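You operate a simulated robot arm through the tools that you are given. There is no shell and no other tool.

You are at the controls of a simulated robot arm. One attempt, no reset.

Task
Park the blue head, shut the air lever, vent the hose, then turn the regulator to 0.
Fine: vent with the inflator trigger; head on the blue stud, lever up; no air into a wheel.

The check looks at the end state, three seconds after you hand in, the way a careful person would. Anything else that was tipped, shoved, dropped, spilled or broken makes it a failure.

Robot
A 6-joint arm with a two-finger parallel gripper, fixed in place. Base frame: the origin is on the floor under the middle of its stand, x ahead of it, y to its left, z up; the work surface is at about z = 0.92. Lengths are in m, angles in rad, forces in N, time in s.
With the tool pointing down near the work surface it reaches from about 0.36 to 0.76 m from the base axis. Its first joint turns from -1.152 to 1.152 rad. Payload 2.45 kg.
The tool frame sits at the grasp point between the pads (the TCP): z along the fingers, y along the line on which they close. The tips reach 0.024 m beyond it. The gripper opens to 0.068 m. The fingers are 0.017 m wide and 0.01 m thick; the gripper's body (0.04 by 0.07 m) begins 0.041 m behind the TCP.
Orientation is that of the tool frame in the base frame, as [roll, pitch, yaw] about the fixed x, y, z axes, in that order (R = Rz(yaw) Ry(pitch) Rx(roll)). With the fingers straight down and closing along the base's y, the tool's x points along the base's -x, its y along +y and its z along -z.

Tools
- The arm moves only by the tool drive_tool. Its arguments are lists of equal length, an entry for each row: "travel": the shift along the base's x, y, z in units of 30 mm (1.0 is 30 mm), a list of three; "rotation": the turn, a rotation vector about the base's x, y, z in units of 8 degrees (1.0 is 8 degrees), a list of three; "claw": the finger opening in m, from 0 to 0.068. In form: {"travel": [[tx, ty, tz], ...], "rotation": [[rx, ry, rz], ...], "claw": [claw, ...]}. A call has 1 to 20 rows; each row shifts and turns the commanded pose from where the row before left it. A call with a number of a shift or a turn outside -1 to 1 is refused whole. Rows are played at 5 a second. More than 0.05 m and 0.15 rad between two rows, or a gripper value outside its range, and nothing of the call is played. A pose out of reach is approached as far as the arm can. The call stops where the force on the tool passes 40 N (or 10 N more than at its start, if that is more) or the arm is blocked; 0.2 s more then pass. Each finger travels about 0.108 m/s and halts on what it meets, pressing with about 34 N; the grip force reading is that of the motor and also rises with nothing between the fingers. The clock runs only during rows and for 0.2 s after the last one: add rows that do not move to give the fingers time. The reply holds the time, the measured pose of the TCP, the force on the tool along the base axes, the opening and the grip force, in the units named above and with some noise, with the torque about the TCP (base axes, N m) and any sound that the robot's microphone picked up.
- Cameras (640 x 400 px; columns grow to the right, rows downward): "scene" is fixed at [0.1762, 0.4197, 1.4734]; the picture's right is [-0.67, -0.74, 0.00], its down [-0.35, 0.32, -0.88] and it looks along [0.65, -0.59, -0.47] (base axes); focal length 330 px, centre (320, 200). "wrist" rides on the gripper at [0.084, 0.011, -0.075] in the tool frame; the picture's right is [-0.13, 0.99, 0.00], its down [-0.60, -0.08, -0.79] and it looks along [-0.79, -0.10, 0.61] (tool axes); focal length 251 px, centre (320, 200). There is no depth. A picture from a camera that has moved, and an enlarged one, comes with that camera's place and axes in the base frame and with its lens.
- camera(camera): a new picture of that camera. The clock stands still meanwhile.
- inspect(camera, box): a new picture of the part [left, top, right, bottom] of that camera's present view, enlarged. The clock stands still meanwhile.
- hand_in(): hands the job in; it is judged then, once.

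Places have to be worked out from the pictures, the camera data and where the tool is seen. Open the gripper and draw the arm clear of the work before you hand the job in, unless the task says otherwise.

The tools are called after "Emit:" by a JSON object that holds its "name" and its "arguments". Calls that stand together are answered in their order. drive_tool: Moves the arm, as the interface text tells. Its arguments: {"type":"object","properties":{"travel":{"type":"array"},"rotation":{"type":"array"},"claw":{"type":"array"}},"required":["travel","rotation","claw"]} The other tools are called the same way: camera (camera) takes a picture; inspect (camera, box) takes an enlarged picture of a part of a camera's view; hand_in () hands the job in.

At the start:

```text
time_s: 0.0
ee_pos: [0.3895, -0.1926, 1.3267]
orientation: [-3.141, 0.001, 3.141]
wrist_force: [-0.4, 0.1, -0.5]
wrist_torque: [0.03, 0.0, 0.01]
grip_width: 0.068
gripper_force: 0.0
```

scene: 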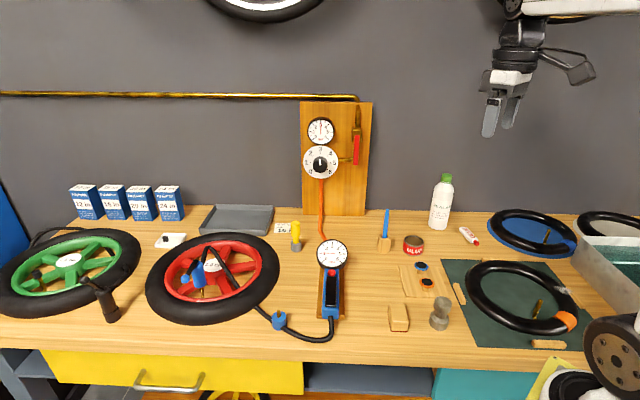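
wrist: 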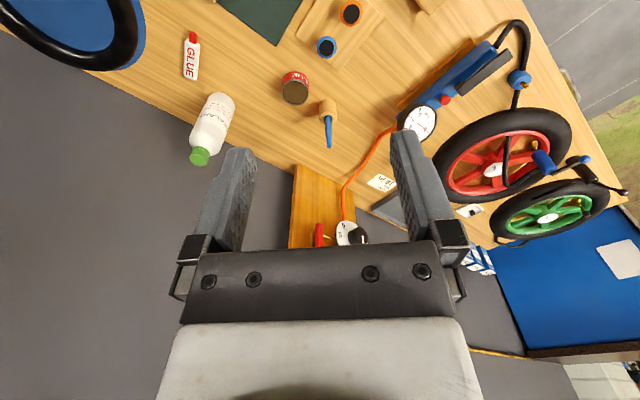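

I'll start by looking closely at the panel, the inflator and the wheels before moving anything.

Emit:
{"name": "inspect", "arguments": {"camera": "scene", "box": [280, 90, 400, 220]}}

Emit:
{"name": "inspect", "arguments": {"camera": "scene", "box": [260, 200, 420, 350]}}

Emit:
{"name": "inspect", "arguments": {"camera": "scene", "box": [140, 220, 300, 340]}}

Emit:
{"name": "inspect", "arguments": {"camera": "scene", "box": [360, 190, 480, 340]}}

Emit:
{"name": "inspect", "arguments": {"camera": "scene", "box": [0, 200, 160, 340]}}

```text
3.08 times, centred on (340, 155) of scene
camera zoom: at [0.1762, 0.4197, 1.4734], right [-0.67, -0.74, 0.0], down [-0.35, 0.32, -0.88], along [0.65, -0.59, -0.47], focal length 1015 px, centre (258, 338)
```

zoom: 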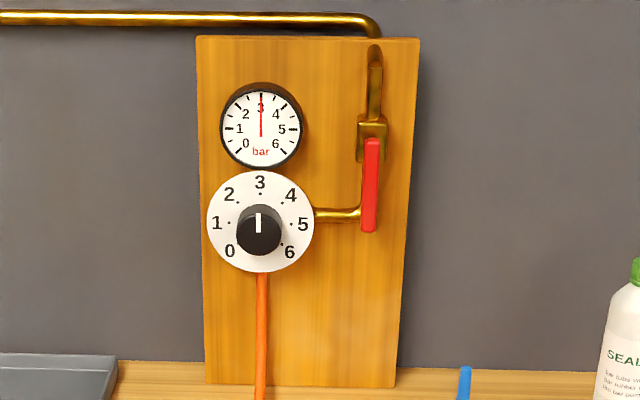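

```text
2.67 times, centred on (340, 275) of scene
camera zoom: at [0.1762, 0.4197, 1.4734], right [-0.67, -0.74, 0.0], down [-0.35, 0.32, -0.88], along [0.65, -0.59, -0.47], focal length 880 px, centre (267, 0)
```

zoom: 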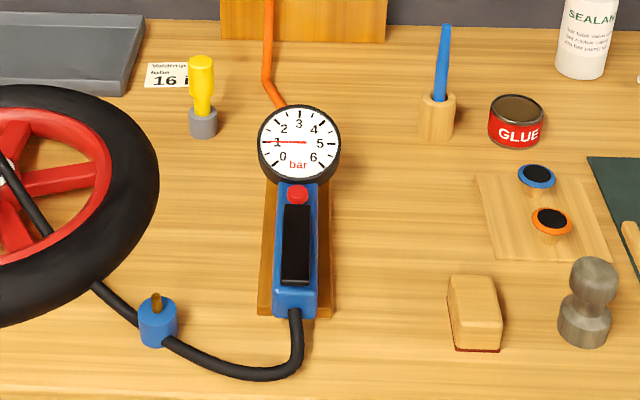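

```text
3.33 times, centred on (220, 280) of scene
camera zoom: at [0.1762, 0.4197, 1.4734], right [-0.67, -0.74, 0.0], down [-0.35, 0.32, -0.88], along [0.65, -0.59, -0.47], focal length 1100 px, centre (653, -67)
```

zoom: 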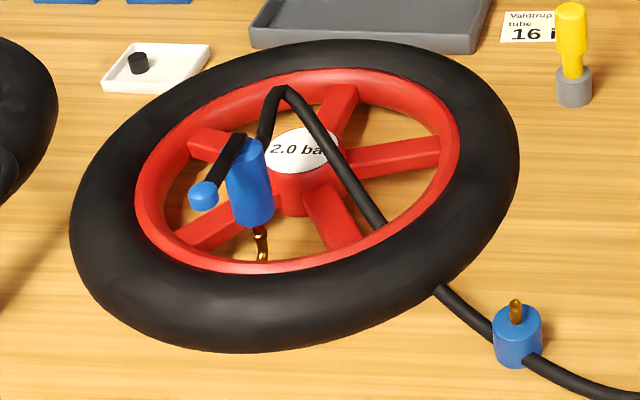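

```text
2.67 times, centred on (420, 265) of scene
camera zoom: at [0.1762, 0.4197, 1.4734], right [-0.67, -0.74, 0.0], down [-0.35, 0.32, -0.88], along [0.65, -0.59, -0.47], focal length 880 px, centre (53, 27)
```

zoom: 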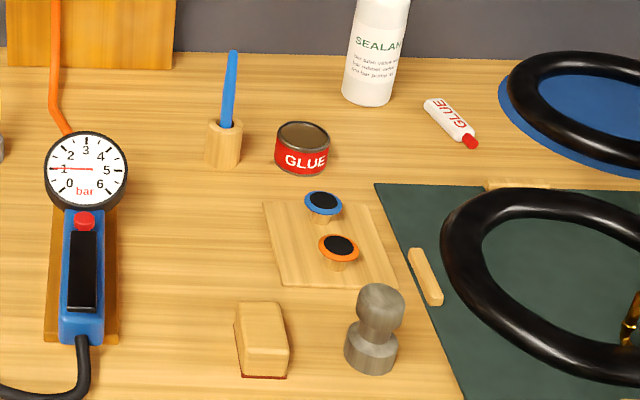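

```text
2.86 times, centred on (80, 270) of scene
camera zoom: at [0.1762, 0.4197, 1.4734], right [-0.67, -0.74, 0.0], down [-0.35, 0.32, -0.88], along [0.65, -0.59, -0.47], focal length 943 px, centre (1006, 0)
```

zoom: 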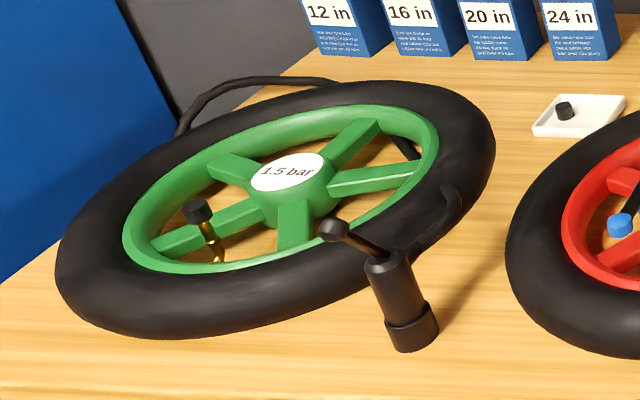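

The blue head sits on the red wheel's valve (around x 0.75, y 0.25), the blue stud is near (0.58, 0.17), and the inflator lies diagonally toward the back panel. I'll move the wrist camera over for a closer view of the head and stud, staying high.

Emit:
{"name": "drive_tool", "arguments": {"travel": [[0.37, 0.97, 0], [0.37, 0.97, 0], [0.37, 0.97, 0], [0.37, 0.97, 0], [0.37, 0.97, 0], [0.37, 0.97, 0], [0.37, 0.97, 0], [0.37, 0.97, 0], [0.37, 0.97, 0], [0.37, 0.97, 0], [0, 0, 0]], "rotation": [[0, 0, 0.375], [0, 0, 0.375], [0, 0, 0.375], [0, 0, 0.375], [0, 0, 0.375], [0, 0, 0.375], [0, 0, 0.375], [0, 0, 0.375], [0, 0, 0.375], [0, 0, 0.375], [0, 0, 0]], "claw": [0.068, 0.068, 0.068, 0.068, 0.068, 0.068, 0.068, 0.068, 0.068, 0.068, 0.068]}}

Emit:
{"name": "camera", "arguments": {"camera": "wrist"}}

Emit:
{"name": "camera", "arguments": {"camera": "scene"}}

```text
time_s: 2.4
ee_pos: [0.5034, 0.0978, 1.3288]
orientation: [-3.141, 0.0, -2.619]
wrist_force: [-0.4, 0.0, -0.3]
wrist_torque: [-0.04, -0.04, -0.02]
grip_width: 0.0679
gripper_force: 0.1
```

```text
taken
camera wrist: at [0.4248, 0.0649, 1.4039], right [-0.38, 0.92, 0.0], down [0.56, 0.23, 0.79], along [0.73, 0.3, -0.61], focal length 251 px, centre (320, 200)
```

wrist: 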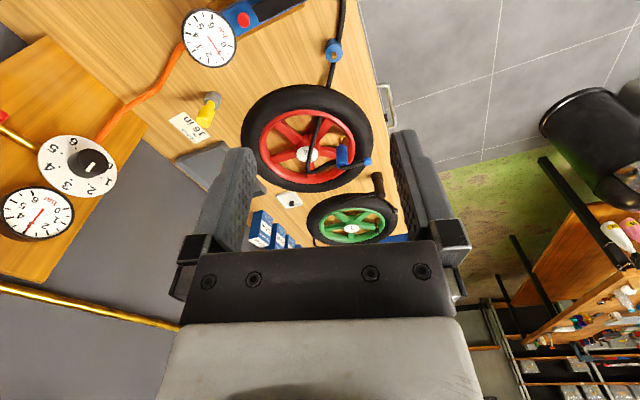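

```text
taken
```

scene: 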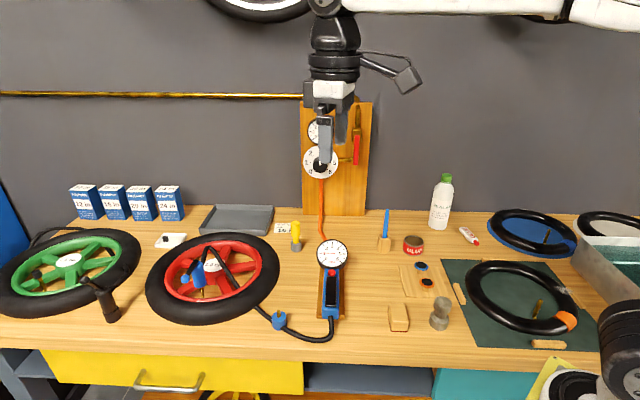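

The wrist view (which is upside-down) shows the red wheel with the head and the hose passing the stud. I'll enlarge it.

Emit:
{"name": "inspect", "arguments": {"camera": "wrist", "box": [230, 80, 390, 200]}}

Emit:
{"name": "inspect", "arguments": {"camera": "wrist", "box": [180, 0, 400, 120]}}

Emit:
{"name": "inspect", "arguments": {"camera": "wrist", "box": [0, 100, 160, 260]}}

```text
3.33 times, centred on (310, 140) of wrist
camera zoom: at [0.4248, 0.0649, 1.4039], right [-0.38, 0.92, 0.0], down [0.56, 0.23, 0.79], along [0.73, 0.3, -0.61], focal length 838 px, centre (353, 400)
```

zoom: 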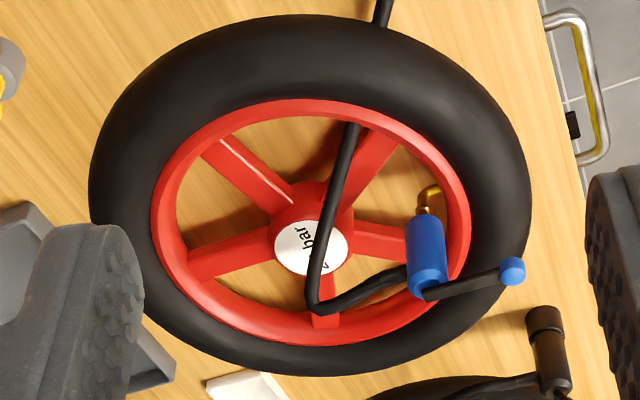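

```text
2.91 times, centred on (290, 60) of wrist
camera zoom: at [0.4248, 0.0649, 1.4039], right [-0.38, 0.92, 0.0], down [0.56, 0.23, 0.79], along [0.73, 0.3, -0.61], focal length 731 px, centre (407, 607)
```

zoom: 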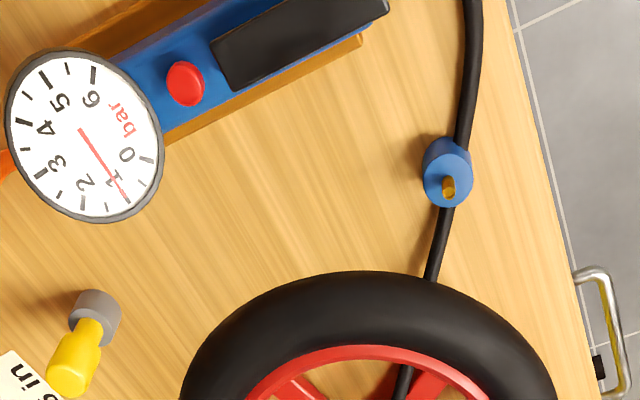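

```text
2.50 times, centred on (80, 180) of wrist
camera zoom: at [0.4248, 0.0649, 1.4039], right [-0.38, 0.92, 0.0], down [0.56, 0.23, 0.79], along [0.73, 0.3, -0.61], focal length 629 px, centre (920, 250)
```

zoom: 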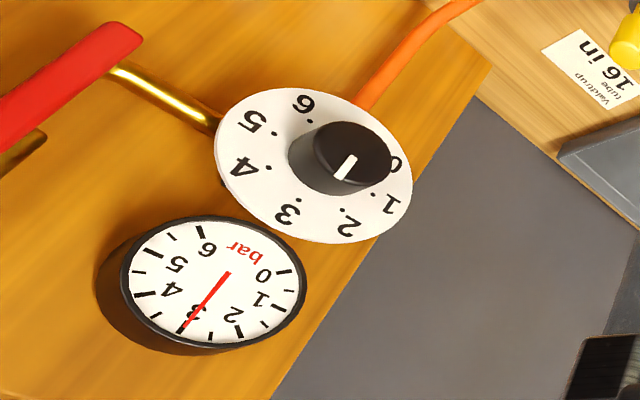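

By triangulating both views, I put the head's top at about (0.747, 0.245, 1.036). Its lever is horizontal, with the blue ball at about (0.712, 0.286, 1.037), pointing toward the bench front, and the hose leaves on the opposite side. I'll move above the ball with the closing axis along the lever's pivot and look again.

Emit:
{"name": "drive_tool", "arguments": {"travel": [[0.657, 0.607, -0.43], [0.657, 0.607, -0.43], [0.657, 0.607, -0.43], [0.657, 0.607, -0.43], [0.657, 0.607, -0.43], [0.657, 0.607, -0.43], [0.657, 0.607, -0.43], [0.657, 0.607, -0.43], [0.657, 0.607, -0.43], [0.657, 0.607, -0.43], [0, 0, 0], [0, 0, 0]], "rotation": [[0, 0, -0.95], [0, 0, -0.95], [0, 0, -0.95], [0, 0, -0.95], [0, 0, -0.95], [0, 0, -0.95], [0, 0, -0.95], [0, 0, -0.95], [0, 0, -0.95], [0, 0, -0.95], [0, 0, 0], [0, 0, 0]], "claw": [0.068, 0.068, 0.068, 0.068, 0.068, 0.068, 0.068, 0.068, 0.068, 0.068, 0.05, 0.05]}}

Emit:
{"name": "camera", "arguments": {"camera": "wrist"}}

Emit:
{"name": "camera", "arguments": {"camera": "scene"}}

```text
time_s: 5.0
ee_pos: [0.6785, 0.2708, 1.1914]
orientation: [3.142, 0.0, 2.34]
wrist_force: [-0.3, 0.4, -0.5]
wrist_torque: [0.0, 0.05, -0.03]
grip_width: 0.0501
gripper_force: 0.1
out of reach, approached as far as the arm can: row 9, 10
```

```text
taken
camera wrist: at [0.6265, 0.338, 1.2659], right [0.8, 0.6, 0.0], down [0.36, -0.49, 0.79], along [0.47, -0.64, -0.61], focal length 251 px, centre (320, 200)
```

wrist: 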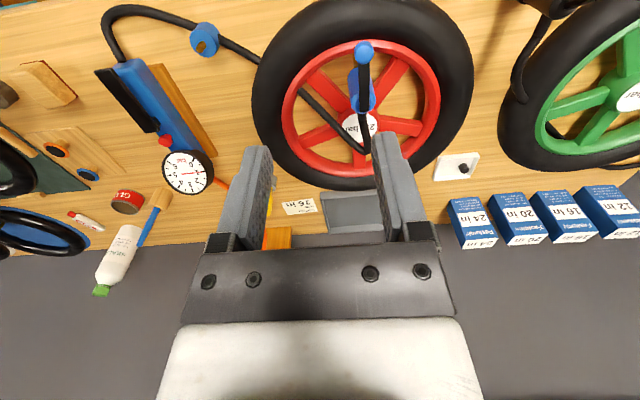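

```text
taken
```

scene: 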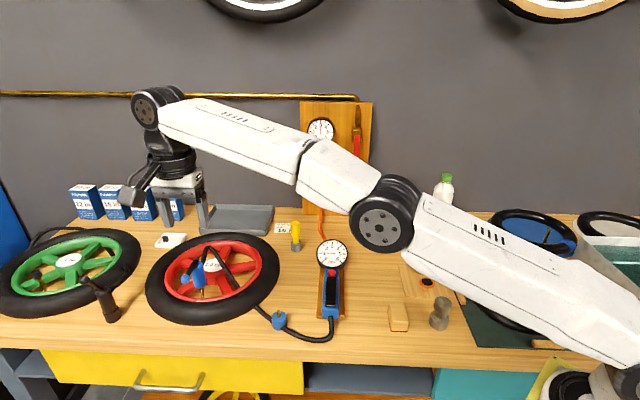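

Straight-down reach ends at about r 0.73 at this height, so I'll have to tilt the hand toward the bench front. First I'll zoom in here for a better fix on the lever.

Emit:
{"name": "inspect", "arguments": {"camera": "wrist", "box": [300, 20, 440, 160]}}

Emit:
{"name": "inspect", "arguments": {"camera": "wrist", "box": [500, 0, 640, 120]}}

Emit:
{"name": "inspect", "arguments": {"camera": "scene", "box": [160, 230, 260, 310]}}

Emit:
{"name": "inspect", "arguments": {"camera": "scene", "box": [60, 250, 160, 330]}}

```text
2.86 times, centred on (370, 90) of wrist
camera zoom: at [0.6265, 0.338, 1.2659], right [0.8, 0.6, 0.0], down [0.36, -0.49, 0.79], along [0.47, -0.64, -0.61], focal length 718 px, centre (177, 514)
```

zoom: 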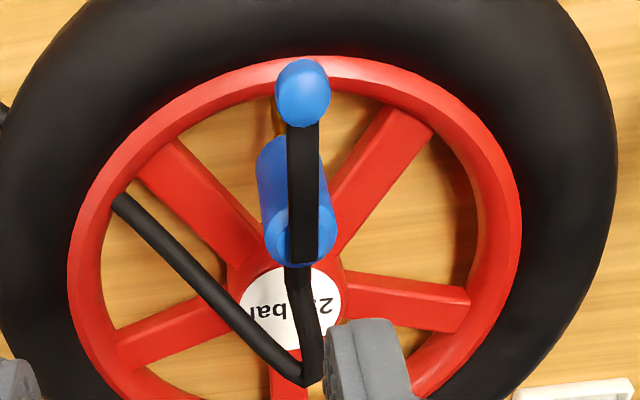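

```text
3.33 times, centred on (570, 60) of wrist
camera zoom: at [0.6265, 0.338, 1.2659], right [0.8, 0.6, 0.0], down [0.36, -0.49, 0.79], along [0.47, -0.64, -0.61], focal length 838 px, centre (-513, 667)
```

zoom: 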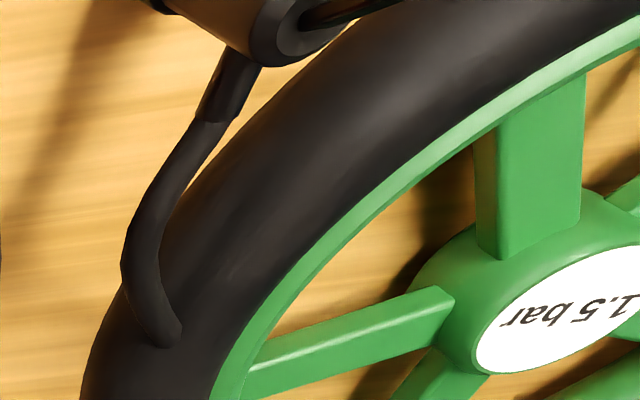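

```text
5.00 times, centred on (210, 270) of scene
camera zoom: at [0.1762, 0.4198, 1.4734], right [-0.67, -0.74, 0.0], down [-0.35, 0.32, -0.88], along [0.65, -0.59, -0.47], focal length 1650 px, centre (870, -150)
```

zoom: 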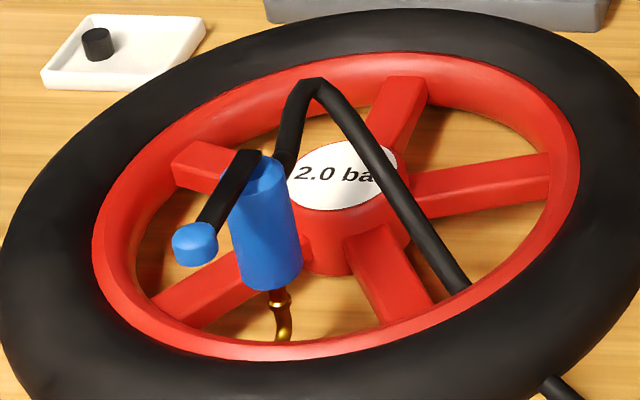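

```text
5.00 times, centred on (110, 290) of scene
camera zoom: at [0.1762, 0.4198, 1.4734], right [-0.67, -0.74, 0.0], down [-0.35, 0.32, -0.88], along [0.65, -0.59, -0.47], focal length 1650 px, centre (1370, -250)
```

zoom: 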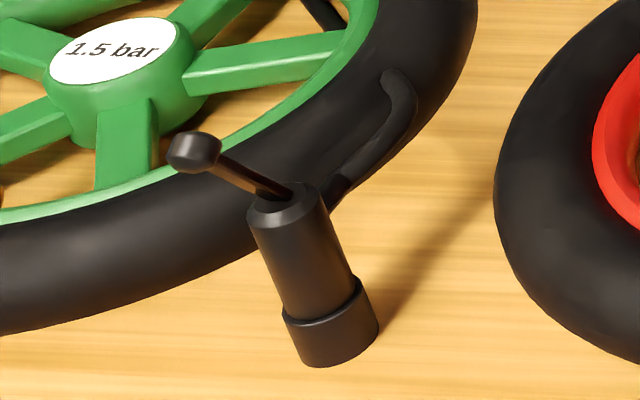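

The three views agree to about 1 mm: the ball is at (0.710, 0.286, 1.041) and the lever's inner end at (0.748, 0.2465, 1.041), along (-0.69, 0.72). My plan is to close the fingers, tilt the hand 45° from the bench front, and push the lever up from below. First comes the tilt, at a safe height.

Emit:
{"name": "drive_tool", "arguments": {"travel": [[-0.1, 0.357, -0.395], [-0.1, 0.357, -0.395], [-0.1, 0.357, -0.395], [-0.1, 0.357, -0.395], [-0.1, 0.357, -0.395], [-0.1, 0.357, -0.395], [0, 0, 0]], "rotation": [[-0.673, -0.6525, 0], [-0.673, -0.6525, 0], [-0.673, -0.6525, 0], [-0.673, -0.6525, 0], [-0.673, -0.6525, 0], [-0.673, -0.6525, 0], [0, 0, 0]], "claw": [0.04, 0.03, 0.02, 0.01, 0.0, 0.0, 0.0]}}

Emit:
{"name": "camera", "arguments": {"camera": "wrist"}}

Emit:
{"name": "camera", "arguments": {"camera": "scene"}}

```text
time_s: 6.6
ee_pos: [0.6605, 0.3358, 1.1171]
orientation: [3.138, 0.787, 2.337]
wrist_force: [0.6, -0.3, 0.2]
wrist_torque: [0.0, 0.03, -0.04]
grip_width: 0.0002
gripper_force: 23.4
```

```text
taken
camera wrist: at [0.5896, 0.4243, 1.1104], right [0.78, 0.62, 0.09], down [-0.15, 0.04, 0.99], along [0.61, -0.78, 0.13], focal length 251 px, centre (320, 200)
```

wrist: 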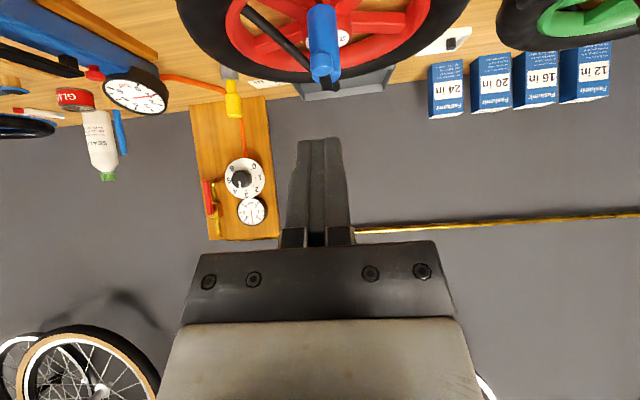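

```text
taken
```

scene: 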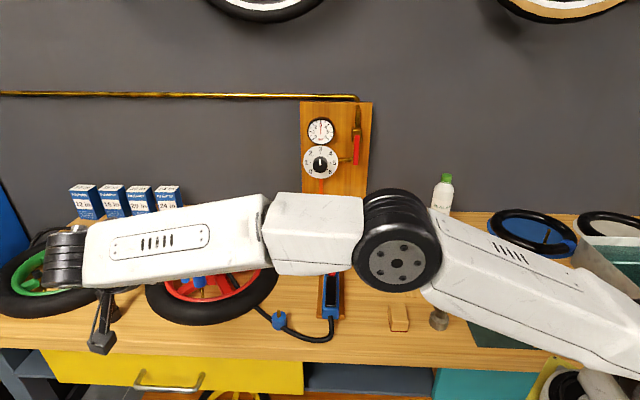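

The tilt is in place and the hand is centred on the lever's plane (offset under 1 mm). Next I lower it in front of the ball, then move in until the fingers are just below and outside it.

Emit:
{"name": "drive_tool", "arguments": {"travel": [[0, 0, -0.79], [0, 0, -0.79], [0, 0, -0.79], [0, 0, -0.79], [0.43, -0.445, 0], [0.43, -0.445, 0], [0, 0, 0]], "rotation": [[0, 0, 0], [0, 0, 0], [0, 0, 0], [0, 0, 0], [0, 0, 0], [0, 0, 0], [0, 0, 0]], "claw": [0.0, 0.0, 0.0, 0.0, 0.0, 0.0, 0.0]}}

Emit:
{"name": "camera", "arguments": {"camera": "wrist"}}

Emit:
{"name": "camera", "arguments": {"camera": "scene"}}

```text
time_s: 8.2
ee_pos: [0.6851, 0.3066, 1.0225]
orientation: [3.138, 0.786, 2.338]
wrist_force: [0.0, 0.5, -0.5]
wrist_torque: [0.0, 0.05, 0.0]
grip_width: 0.0
gripper_force: 23.8
```

```text
taken
camera wrist: at [0.6146, 0.3961, 1.016], right [0.78, 0.62, 0.09], down [-0.15, 0.04, 0.99], along [0.61, -0.78, 0.12], focal length 251 px, centre (320, 200)
```

wrist: 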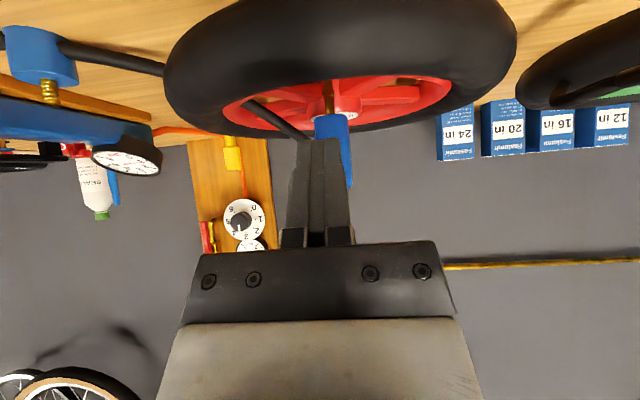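

```text
taken
```

scene: 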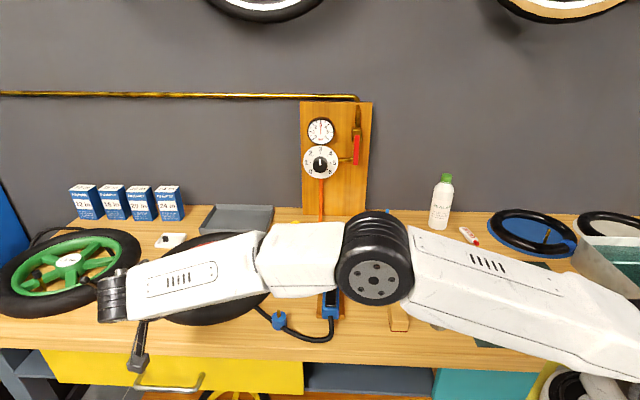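

The fingers sit about 19 mm from the ball with roughly 3 mm of lateral offset, which is fine. I'll push along the up-and-inward diagonal in small rows and watch the force.

Emit:
{"name": "drive_tool", "arguments": {"travel": [[0.098, -0.1015, 0.1414], [0.098, -0.1015, 0.1414], [0.098, -0.1015, 0.1414], [0.098, -0.1015, 0.1414], [0.098, -0.1015, 0.1414], [0.098, -0.1015, 0.1414]], "rotation": [[0, 0, 0], [0, 0, 0], [0, 0, 0], [0, 0, 0], [0, 0, 0], [0, 0, 0]], "claw": [0.0, 0.0, 0.0, 0.0, 0.0, 0.0]}}

Emit:
{"name": "camera", "arguments": {"camera": "wrist"}}

```text
time_s: 9.6
ee_pos: [0.7041, 0.289, 1.0484]
orientation: [3.141, 0.786, 2.335]
wrist_force: [-0.1, -0.1, -0.3]
wrist_torque: [-0.01, -0.04, 0.04]
grip_width: 0.0
gripper_force: 23.4
```

```text
taken
camera wrist: at [0.633, 0.3777, 1.0414], right [0.78, 0.62, 0.09], down [-0.15, 0.04, 0.99], along [0.61, -0.78, 0.13], focal length 251 px, centre (320, 200)
```

wrist: 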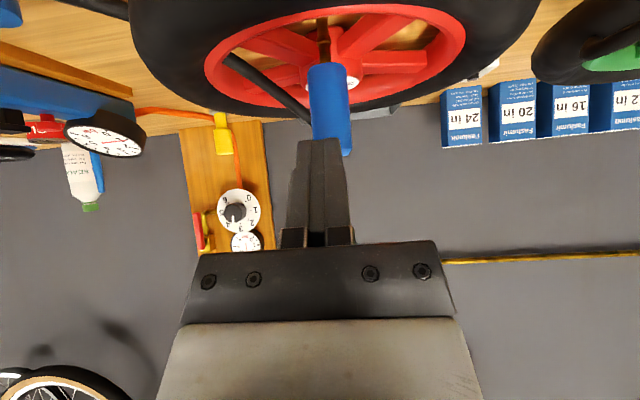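

There's no noticeable force after 36 mm, so the lever is either very light or I'm not touching it. I'll check from the scene camera.

Emit:
{"name": "inspect", "arguments": {"camera": "scene", "box": [80, 220, 280, 345]}}

Emit:
{"name": "inspect", "arguments": {"camera": "wrist", "box": [270, 50, 390, 250]}}

```text
3.20 times, centred on (180, 282) of scene
camera zoom: at [0.1762, 0.4197, 1.4734], right [-0.67, -0.74, 0.0], down [-0.35, 0.32, -0.88], along [0.65, -0.59, -0.47], focal length 1056 px, centre (768, -64)
```

zoom: 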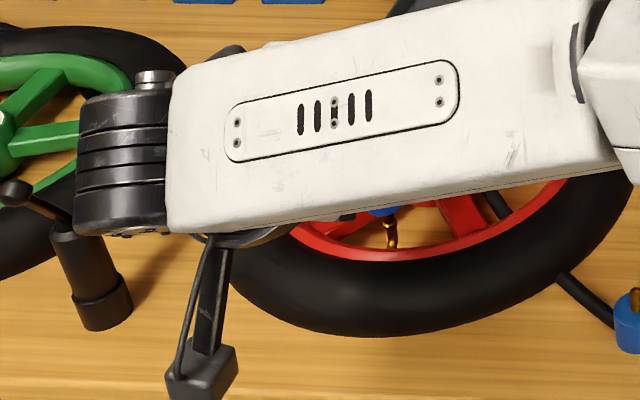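

```text
2.00 times, centred on (330, 150) of wrist
camera zoom: at [0.633, 0.3777, 1.0414], right [0.78, 0.62, 0.09], down [-0.15, 0.04, 0.99], along [0.61, -0.78, 0.13], focal length 503 px, centre (300, 300)
```

zoom: 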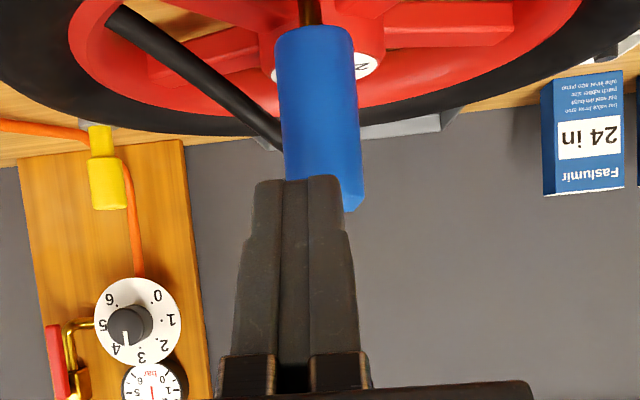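

The fingers are only about 2 mm off the lever plane, so the ball must be resting on their far face and the lever is simply light. I'll keep pushing along the diagonal in small rows.

Emit:
{"name": "drive_tool", "arguments": {"travel": [[0.098, -0.1015, 0.1414], [0.098, -0.1015, 0.1414], [0.098, -0.1015, 0.1414], [0.098, -0.1015, 0.1414], [0.098, -0.1015, 0.1414]], "rotation": [[0, 0, 0], [0, 0, 0], [0, 0, 0], [0, 0, 0], [0, 0, 0]], "claw": [0.0, 0.0, 0.0, 0.0, 0.0]}}

Emit:
{"name": "camera", "arguments": {"camera": "wrist"}}

Emit:
{"name": "camera", "arguments": {"camera": "scene"}}

```text
time_s: 10.8
ee_pos: [0.7172, 0.2757, 1.0699]
orientation: [3.139, 0.785, 2.337]
wrist_force: [0.1, 0.2, 0.2]
wrist_torque: [-0.01, -0.02, 0.01]
grip_width: 0.0004
gripper_force: 23.5
```

```text
taken
camera wrist: at [0.646, 0.3648, 1.0633], right [0.78, 0.62, 0.09], down [-0.15, 0.04, 0.99], along [0.61, -0.78, 0.12], focal length 251 px, centre (320, 200)
```

wrist: 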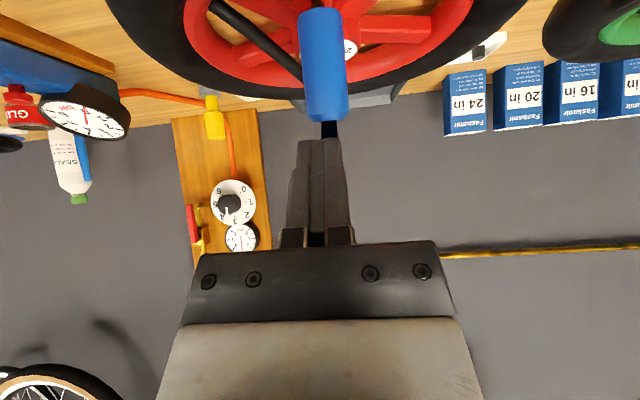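

```text
taken
```

scene: 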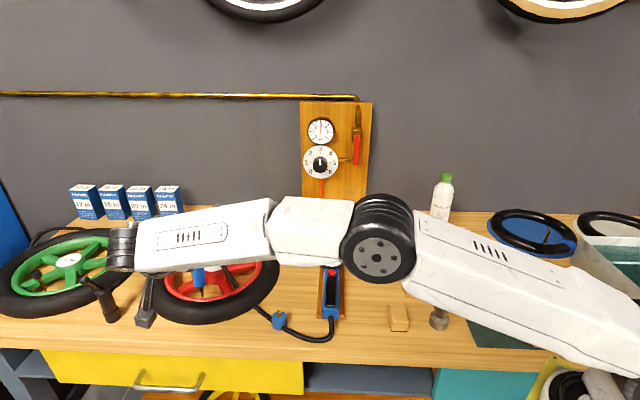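

The dark lever is now visible rising between the head's top and the fingertips, at roughly 50°. I'll keep going with the same push.

Emit:
{"name": "drive_tool", "arguments": {"travel": [[0.098, -0.1015, 0.1414], [0.098, -0.1015, 0.1414], [0.098, -0.1015, 0.1414], [0.098, -0.1015, 0.1414]], "rotation": [[0, 0, 0], [0, 0, 0], [0, 0, 0], [0, 0, 0]], "claw": [0.0, 0.0, 0.0, 0.0]}}

Emit:
{"name": "inspect", "arguments": {"camera": "wrist", "box": [270, 0, 390, 200]}}

Emit:
{"name": "inspect", "arguments": {"camera": "scene", "box": [130, 230, 290, 330]}}

```text
time_s: 11.8
ee_pos: [0.7297, 0.2633, 1.0864]
orientation: [3.14, 0.786, 2.339]
wrist_force: [0.3, -0.1, -0.3]
wrist_torque: [-0.02, 0.0, 0.01]
grip_width: 0.0
gripper_force: 23.6
```

```text
2.00 times, centred on (330, 100) of wrist
camera zoom: at [0.6586, 0.3519, 1.0798], right [0.78, 0.62, 0.09], down [-0.15, 0.04, 0.99], along [0.61, -0.78, 0.12], focal length 503 px, centre (300, 400)
```

zoom: 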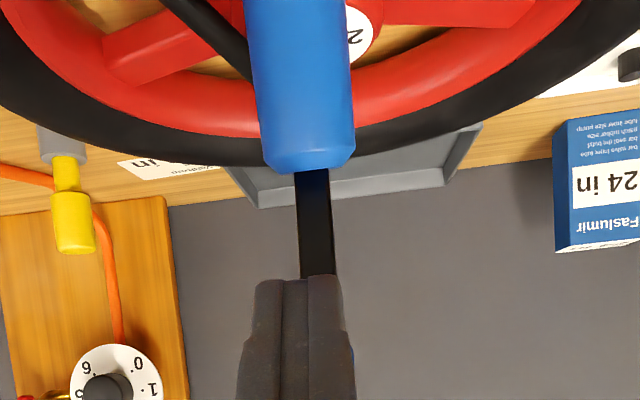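

```text
4.00 times, centred on (210, 280) of scene
camera zoom: at [0.1762, 0.4198, 1.4734], right [-0.67, -0.74, 0.0], down [-0.35, 0.32, -0.88], along [0.65, -0.59, -0.47], focal length 1320 px, centre (760, -120)
```

zoom: 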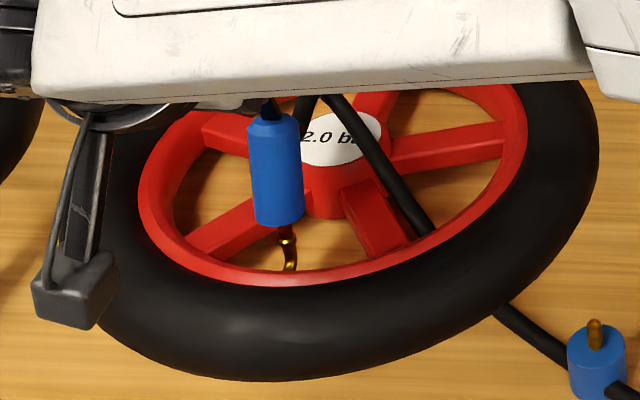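

The lever is at about 79° by geometry and still moving freely. I'll make the final small pushes and watch for a stop.

Emit:
{"name": "drive_tool", "arguments": {"travel": [[0.049, -0.0508, 0.0707], [0.049, -0.0508, 0.0707], [0.049, -0.0508, 0.0707], [0.049, -0.0508, 0.0707], [0.049, -0.0508, 0.0707], [0, 0, 0]], "rotation": [[0, 0, 0], [0, 0, 0], [0, 0, 0], [0, 0, 0], [0, 0, 0], [0, 0, 0]], "claw": [0.0, 0.0, 0.0, 0.0, 0.0, 0.0]}}

Emit:
{"name": "inspect", "arguments": {"camera": "wrist", "box": [270, 0, 390, 200]}}

Emit:
{"name": "inspect", "arguments": {"camera": "scene", "box": [130, 230, 290, 330]}}

```text
time_s: 13.2
ee_pos: [0.7364, 0.2564, 1.0969]
orientation: [3.14, 0.785, 2.338]
wrist_force: [-5.1, 4.7, -0.6]
wrist_torque: [0.06, 0.07, 0.0]
grip_width: 0.0
gripper_force: 23.2
```

```text
2.00 times, centred on (330, 100) of wrist
camera zoom: at [0.6657, 0.3438, 1.0905], right [0.78, 0.62, 0.09], down [-0.15, 0.04, 0.99], along [0.61, -0.78, 0.12], focal length 503 px, centre (300, 400)
```

zoom: 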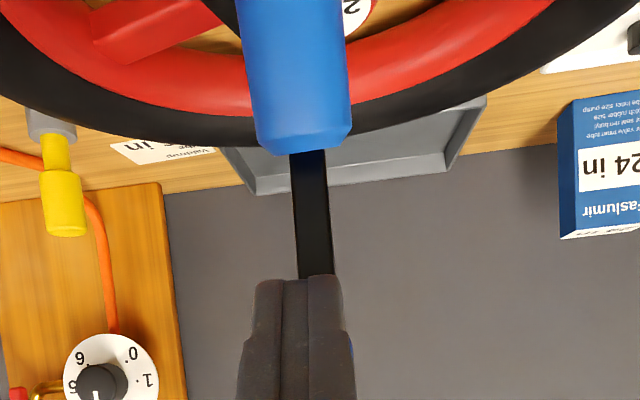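

```text
4.00 times, centred on (210, 280) of scene
camera zoom: at [0.176, 0.4199, 1.4733], right [-0.67, -0.74, 0.0], down [-0.35, 0.32, -0.88], along [0.65, -0.59, -0.47], focal length 1320 px, centre (760, -120)
```

zoom: 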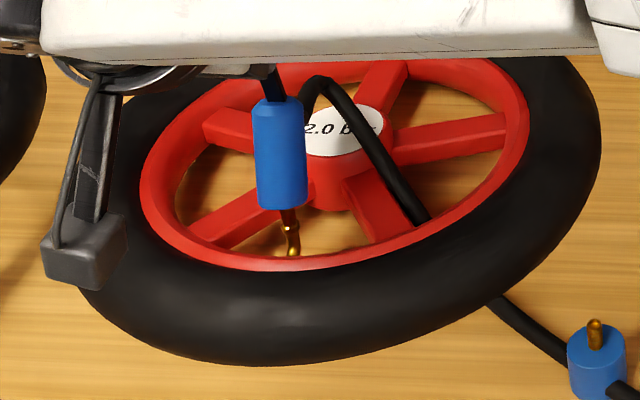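

The readings show about 7 N, so the lever has reached its upright stop. The scene also suggests the wheel was nudged slightly toward the wall in the last millimetres. I'll back the fingers off now and measure.

Emit:
{"name": "drive_tool", "arguments": {"travel": [[-0.098, 0.1015, -0.1], [-0.25, 0.257, 0], [-0.5, 0.515, 0], [-0.5, 0.515, 0], [-0.5, 0.515, 0.3], [-0.5, 0.515, 0.3], [0, 0, 0]], "rotation": [[0, 0, 0], [0, 0, 0], [0, 0, 0], [0, 0, 0], [0, 0, 0], [0, 0, 0], [0, 0, 0]], "claw": [0.0, 0.0, 0.0, 0.0, 0.0, 0.0, 0.0]}}

Emit:
{"name": "camera", "arguments": {"camera": "wrist"}}

Emit:
{"name": "camera", "arguments": {"camera": "scene"}}

```text
time_s: 14.8
ee_pos: [0.6662, 0.3287, 1.1112]
orientation: [3.141, 0.785, 2.337]
wrist_force: [0.1, -0.6, 0.3]
wrist_torque: [0.04, 0.0, 0.0]
grip_width: 0.0001
gripper_force: 23.8
```

```text
taken
camera wrist: at [0.5943, 0.4187, 1.1042], right [0.78, 0.62, 0.09], down [-0.15, 0.04, 0.99], along [0.61, -0.78, 0.12], focal length 251 px, centre (320, 200)
```

wrist: 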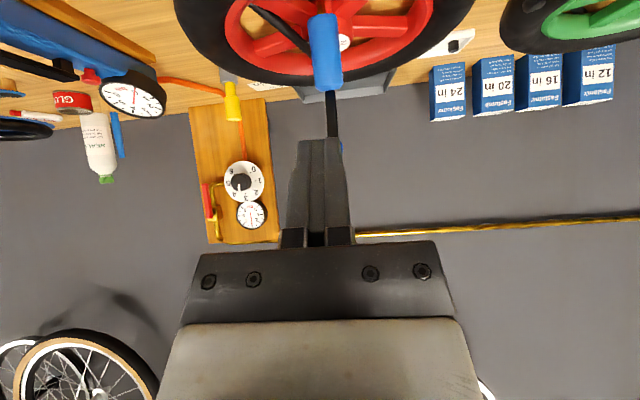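

```text
taken
```

scene: 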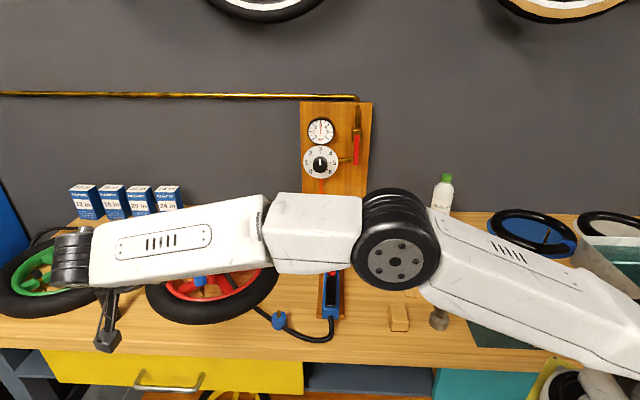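

The lever is upright. I'll compare the wheel against the starting picture using the same crop.

Emit:
{"name": "inspect", "arguments": {"camera": "scene", "box": [140, 220, 300, 340]}}

Emit:
{"name": "inspect", "arguments": {"camera": "wrist", "box": [260, 0, 400, 160]}}

```text
3.33 times, centred on (220, 280) of scene
camera zoom: at [0.1762, 0.4198, 1.4734], right [-0.67, -0.74, 0.0], down [-0.35, 0.32, -0.88], along [0.65, -0.59, -0.47], focal length 1100 px, centre (653, -67)
```

zoom: 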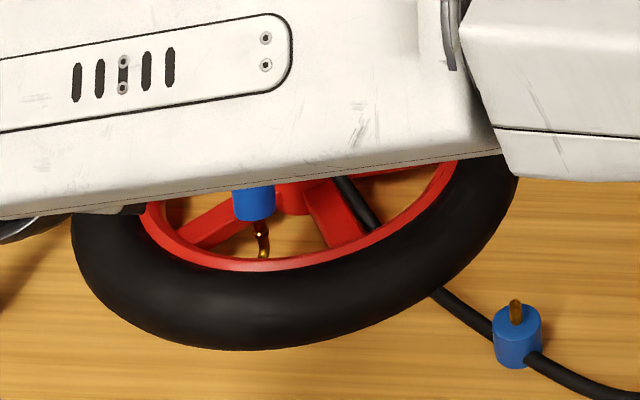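

```text
2.50 times, centred on (330, 80) of wrist
camera zoom: at [0.5943, 0.4187, 1.1042], right [0.78, 0.62, 0.09], down [-0.15, 0.04, 0.99], along [0.61, -0.78, 0.12], focal length 629 px, centre (295, 500)
```

zoom: 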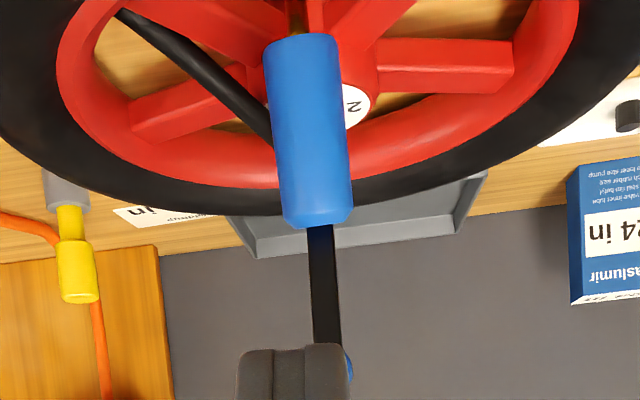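

The wheel is back exactly where it started (tire edge and valve at the same pixels), and the lever now continues straight up from the head. Next I open the gripper and advance along the tool axis to straddle the head, stopping partway to check alignment.

Emit:
{"name": "drive_tool", "arguments": {"travel": [[0, 0, 0], [0, 0, 0], [0.458, -0.453, -0.572], [0.458, -0.453, -0.572], [0.458, -0.453, -0.572], [0, 0, 0]], "rotation": [[0, 0, 0], [0, 0, 0], [0, 0, 0], [0, 0, 0], [0, 0, 0], [0, 0, 0]], "claw": [0.03, 0.056, 0.056, 0.056, 0.056, 0.056]}}

Emit:
{"name": "camera", "arguments": {"camera": "wrist"}}

Emit:
{"name": "camera", "arguments": {"camera": "scene"}}

```text
time_s: 16.2
ee_pos: [0.7056, 0.2853, 1.0598]
orientation: [3.139, 0.784, 2.339]
wrist_force: [-0.9, 0.3, 0.8]
wrist_torque: [-0.01, -0.03, -0.01]
grip_width: 0.0562
gripper_force: 0.1
```

```text
taken
camera wrist: at [0.6343, 0.3748, 1.0527], right [0.78, 0.62, 0.09], down [-0.15, 0.04, 0.99], along [0.61, -0.78, 0.12], focal length 251 px, centre (320, 200)
```

wrist: 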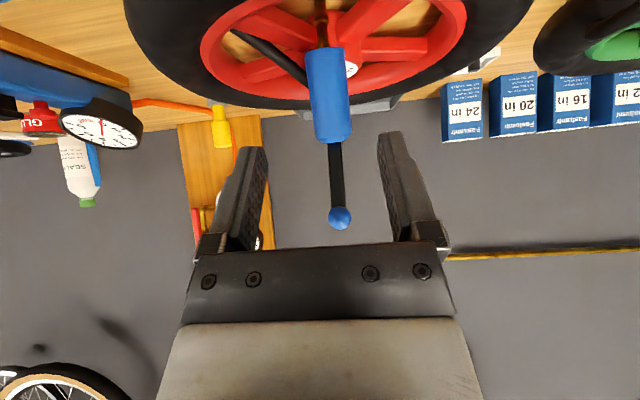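

```text
taken
```

scene: 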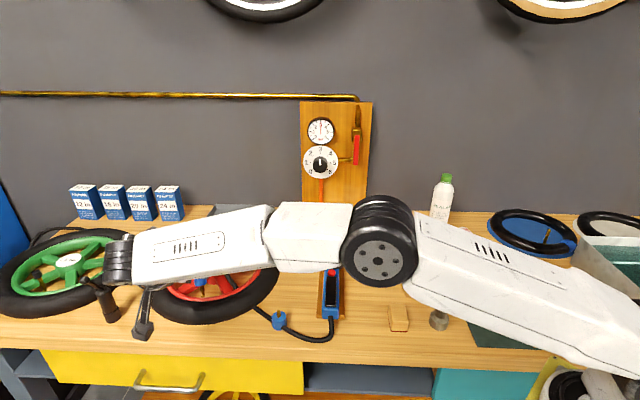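

The lever is upright with the ball at about (0.748, 0.249, 1.087), and the head is about 5 mm to the +p side of my hand's centre. I'll correct that, advance fully and check before closing.

Emit:
{"name": "drive_tool", "arguments": {"travel": [[0.484, -0.419, -0.578], [0.484, -0.419, -0.578], [0.484, -0.419, -0.578], [0, 0, 0]], "rotation": [[0, 0, 0], [0, 0, 0], [0, 0, 0], [0, 0, 0]], "claw": [0.056, 0.056, 0.056, 0.056]}}

Emit:
{"name": "camera", "arguments": {"camera": "wrist"}}

Emit:
{"name": "inspect", "arguments": {"camera": "scene", "box": [100, 220, 300, 345]}}

```text
time_s: 17.2
ee_pos: [0.7514, 0.2478, 1.0093]
orientation: [3.141, 0.784, 2.339]
wrist_force: [0.5, -0.2, 0.4]
wrist_torque: [-0.02, -0.01, 0.05]
grip_width: 0.0558
gripper_force: 0.0
```

```text
taken
camera wrist: at [0.6809, 0.3366, 1.0015], right [0.78, 0.62, 0.09], down [-0.15, 0.04, 0.99], along [0.61, -0.78, 0.12], focal length 251 px, centre (320, 200)
```

wrist: 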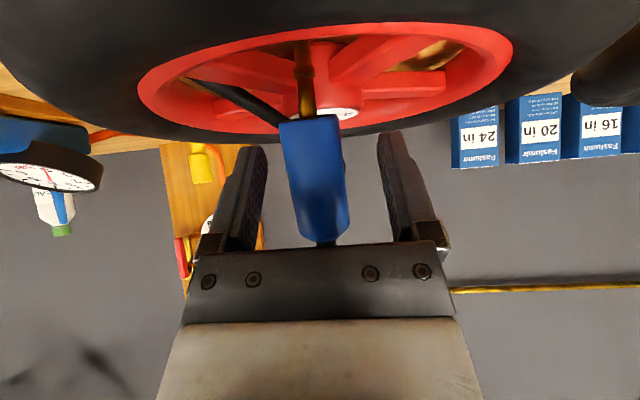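

```text
3.20 times, centred on (200, 282) of scene
camera zoom: at [0.1762, 0.4197, 1.4734], right [-0.67, -0.74, 0.0], down [-0.35, 0.32, -0.88], along [0.65, -0.59, -0.47], focal length 1056 px, centre (704, -64)
```

zoom: 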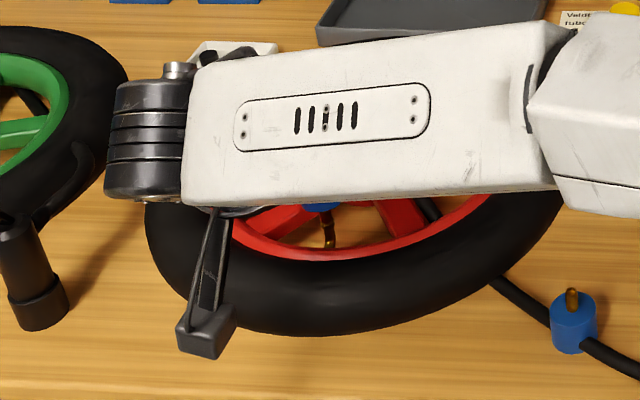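

The head is centred between the pads with the TCP row at mid-height of its body. I'll close on it in place.

Emit:
{"name": "drive_tool", "arguments": {"travel": [[0, 0, 0], [0, 0, 0], [0, 0, 0], [0, 0, 0], [0, 0, 0]], "rotation": [[0, 0, 0], [0, 0, 0], [0, 0, 0], [0, 0, 0], [0, 0, 0]], "claw": [0.035, 0.028, 0.02, 0.015, 0.015]}}

Emit:
{"name": "camera", "arguments": {"camera": "wrist"}}

Emit:
{"name": "inspect", "arguments": {"camera": "scene", "box": [100, 220, 300, 345]}}

```text
time_s: 18.4
ee_pos: [0.752, 0.2475, 1.0082]
orientation: [3.14, 0.785, 2.335]
wrist_force: [-2.8, -5.1, -0.1]
wrist_torque: [-0.19, 0.03, 0.0]
grip_width: 0.0255
gripper_force: 33.8
```

```text
taken
camera wrist: at [0.6808, 0.3364, 1.0016], right [0.78, 0.62, 0.09], down [-0.15, 0.04, 0.99], along [0.61, -0.78, 0.12], focal length 251 px, centre (320, 200)
```

wrist: 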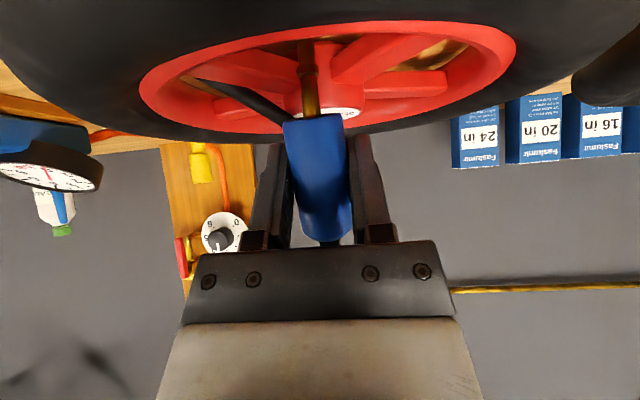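

```text
3.20 times, centred on (200, 282) of scene
camera zoom: at [0.1761, 0.4196, 1.4734], right [-0.67, -0.74, 0.0], down [-0.35, 0.32, -0.88], along [0.65, -0.59, -0.47], focal length 1056 px, centre (704, -64)
```

zoom: 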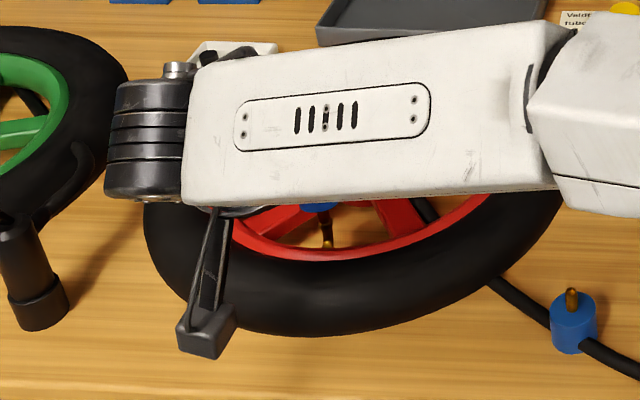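

Gripped at 25.5 mm, with a side load of about 6 N pushing my hand toward -p. I'll ease 1.5 mm that way and then lift straight up slowly, watching that the wheel stays down.

Emit:
{"name": "drive_tool", "arguments": {"travel": [[-0.036, -0.035, 0], [0, 0, 0.1], [0, 0, 0.1], [0, 0, 0.1]], "rotation": [[0, 0, 0], [0, 0, 0], [0, 0, 0], [0, 0, 0]], "claw": [0.015, 0.015, 0.015, 0.015]}}

Emit:
{"name": "camera", "arguments": {"camera": "wrist"}}

Emit:
{"name": "inspect", "arguments": {"camera": "scene", "box": [100, 220, 300, 345]}}

```text
time_s: 19.4
ee_pos: [0.7509, 0.2479, 1.0179]
orientation: [3.141, 0.786, 2.339]
wrist_force: [0.5, -1.4, -1.2]
wrist_torque: [0.01, 0.01, 0.02]
grip_width: 0.0253
gripper_force: 34.0
```

```text
taken
camera wrist: at [0.6789, 0.3375, 1.011], right [0.78, 0.62, 0.09], down [-0.15, 0.04, 0.99], along [0.61, -0.78, 0.12], focal length 251 px, centre (320, 200)
```

wrist: 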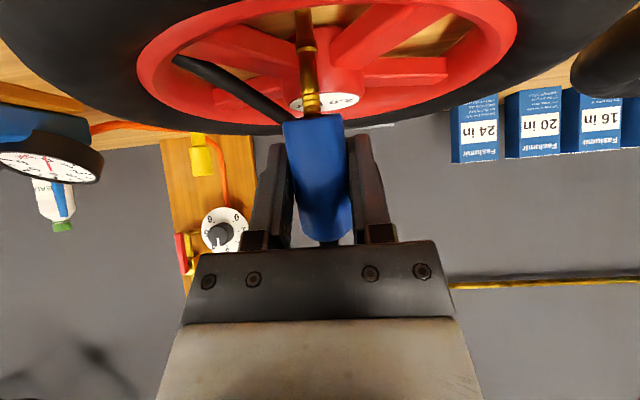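

```text
3.20 times, centred on (200, 282) of scene
camera zoom: at [0.1762, 0.4197, 1.4734], right [-0.67, -0.74, 0.0], down [-0.35, 0.32, -0.88], along [0.65, -0.59, -0.47], focal length 1056 px, centre (704, -64)
```

zoom: 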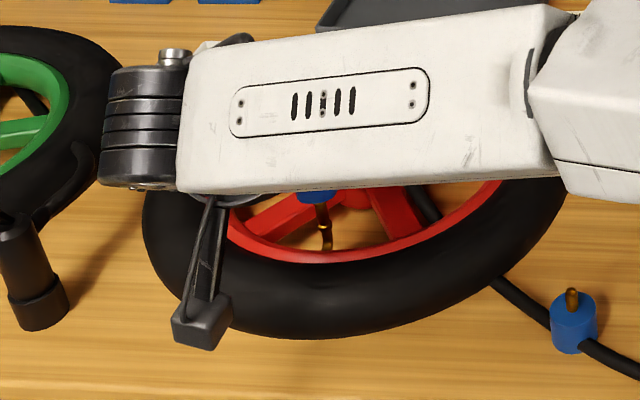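

The head is sliding off with only its own weight on the wrist, and more of the brass valve is showing. I'll continue the vertical lift.

Emit:
{"name": "drive_tool", "arguments": {"travel": [[0, 0, 0.2], [0, 0, 0.2], [0, 0, 0.3], [0, 0, 0.3], [0, 0, 0.3], [0, 0, 0.3]], "rotation": [[0, 0, 0], [0, 0, 0], [0, 0, 0], [0, 0, 0], [0, 0, 0], [0, 0, 0]], "claw": [0.015, 0.015, 0.015, 0.015, 0.015, 0.015]}}

Emit:
{"name": "camera", "arguments": {"camera": "wrist"}}

Emit:
{"name": "inspect", "arguments": {"camera": "scene", "box": [140, 220, 300, 340]}}

```text
time_s: 20.8
ee_pos: [0.749, 0.2473, 1.0666]
orientation: [3.137, 0.786, 2.336]
wrist_force: [-0.1, 0.1, -1.6]
wrist_torque: [-0.02, 0.0, 0.0]
grip_width: 0.0253
gripper_force: 34.5
```

```text
taken
camera wrist: at [0.6789, 0.3359, 1.0596], right [0.78, 0.62, 0.09], down [-0.15, 0.04, 0.99], along [0.61, -0.78, 0.12], focal length 251 px, centre (320, 200)
```

wrist: 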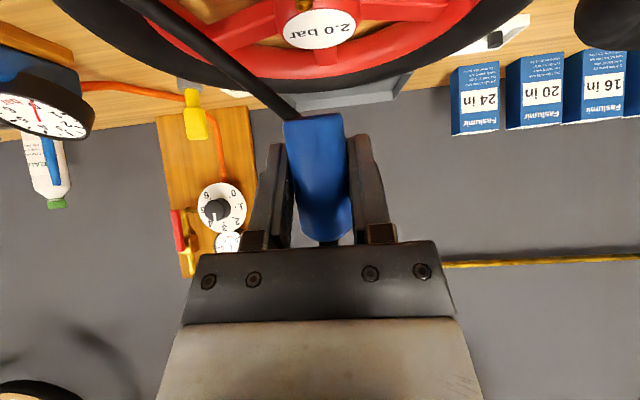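

```text
3.33 times, centred on (220, 280) of scene
camera zoom: at [0.1762, 0.4198, 1.4734], right [-0.67, -0.74, 0.0], down [-0.35, 0.32, -0.88], along [0.65, -0.59, -0.47], focal length 1100 px, centre (653, -67)
```

zoom: 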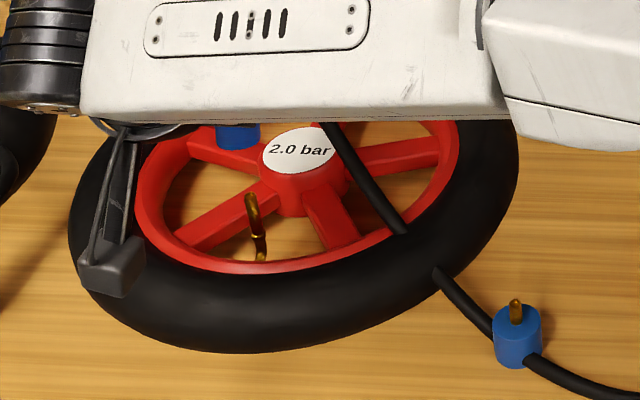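

The head is fully off, the valve is bare, and the wheel is within about 1 mm of its start position. Now I carry the head high over the tire toward the blue stud, estimated near (0.588, 0.160), stopping short so I can look.

Emit:
{"name": "drive_tool", "arguments": {"travel": [[0, 0, 0.5], [0, 0, 0.5], [-0.6, -0.2, 0.1], [-0.6, -0.2, 0.1], [-0.6, -0.2, 0.1], [-0.6, -0.2, 0.1], [-0.6, -0.2, 0], [-0.6, -0.2, 0], [0, 0, 0]], "rotation": [[0, 0, 0], [0, 0, 0], [0, 0, 0], [0, 0, 0], [0, 0, 0], [0, 0, 0], [0, 0, 0], [0, 0, 0], [0, 0, 0]], "claw": [0.015, 0.015, 0.015, 0.015, 0.015, 0.015, 0.015, 0.015, 0.015]}}

Emit:
{"name": "camera", "arguments": {"camera": "wrist"}}

Emit:
{"name": "camera", "arguments": {"camera": "scene"}}

```text
time_s: 22.8
ee_pos: [0.6412, 0.2131, 1.1076]
orientation: [3.137, 0.785, 2.337]
wrist_force: [1.1, 0.5, -1.4]
wrist_torque: [0.0, -0.02, 0.0]
grip_width: 0.0258
gripper_force: 33.7
```

```text
taken
camera wrist: at [0.5708, 0.3021, 1.1007], right [0.78, 0.62, 0.09], down [-0.15, 0.04, 0.99], along [0.61, -0.78, 0.12], focal length 251 px, centre (320, 200)
```

wrist: 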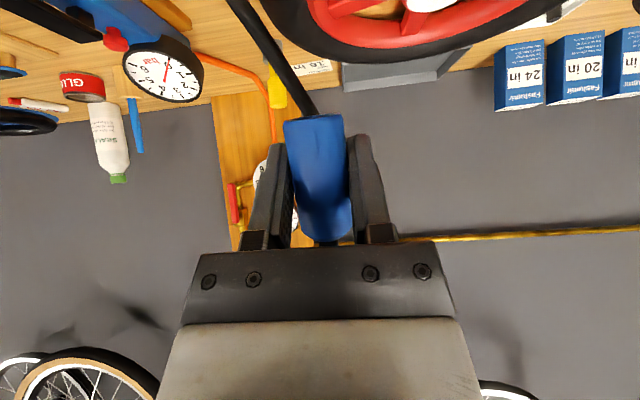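

```text
taken
```

scene: 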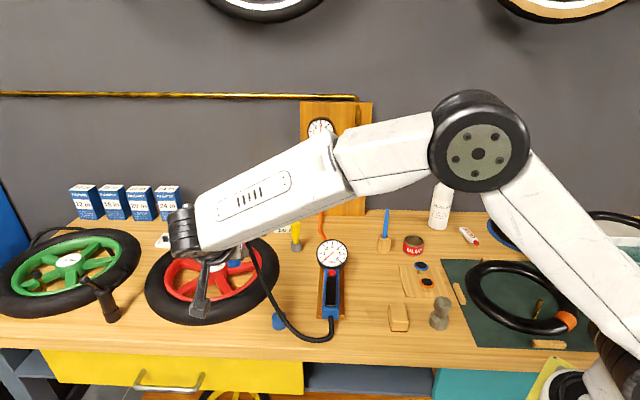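

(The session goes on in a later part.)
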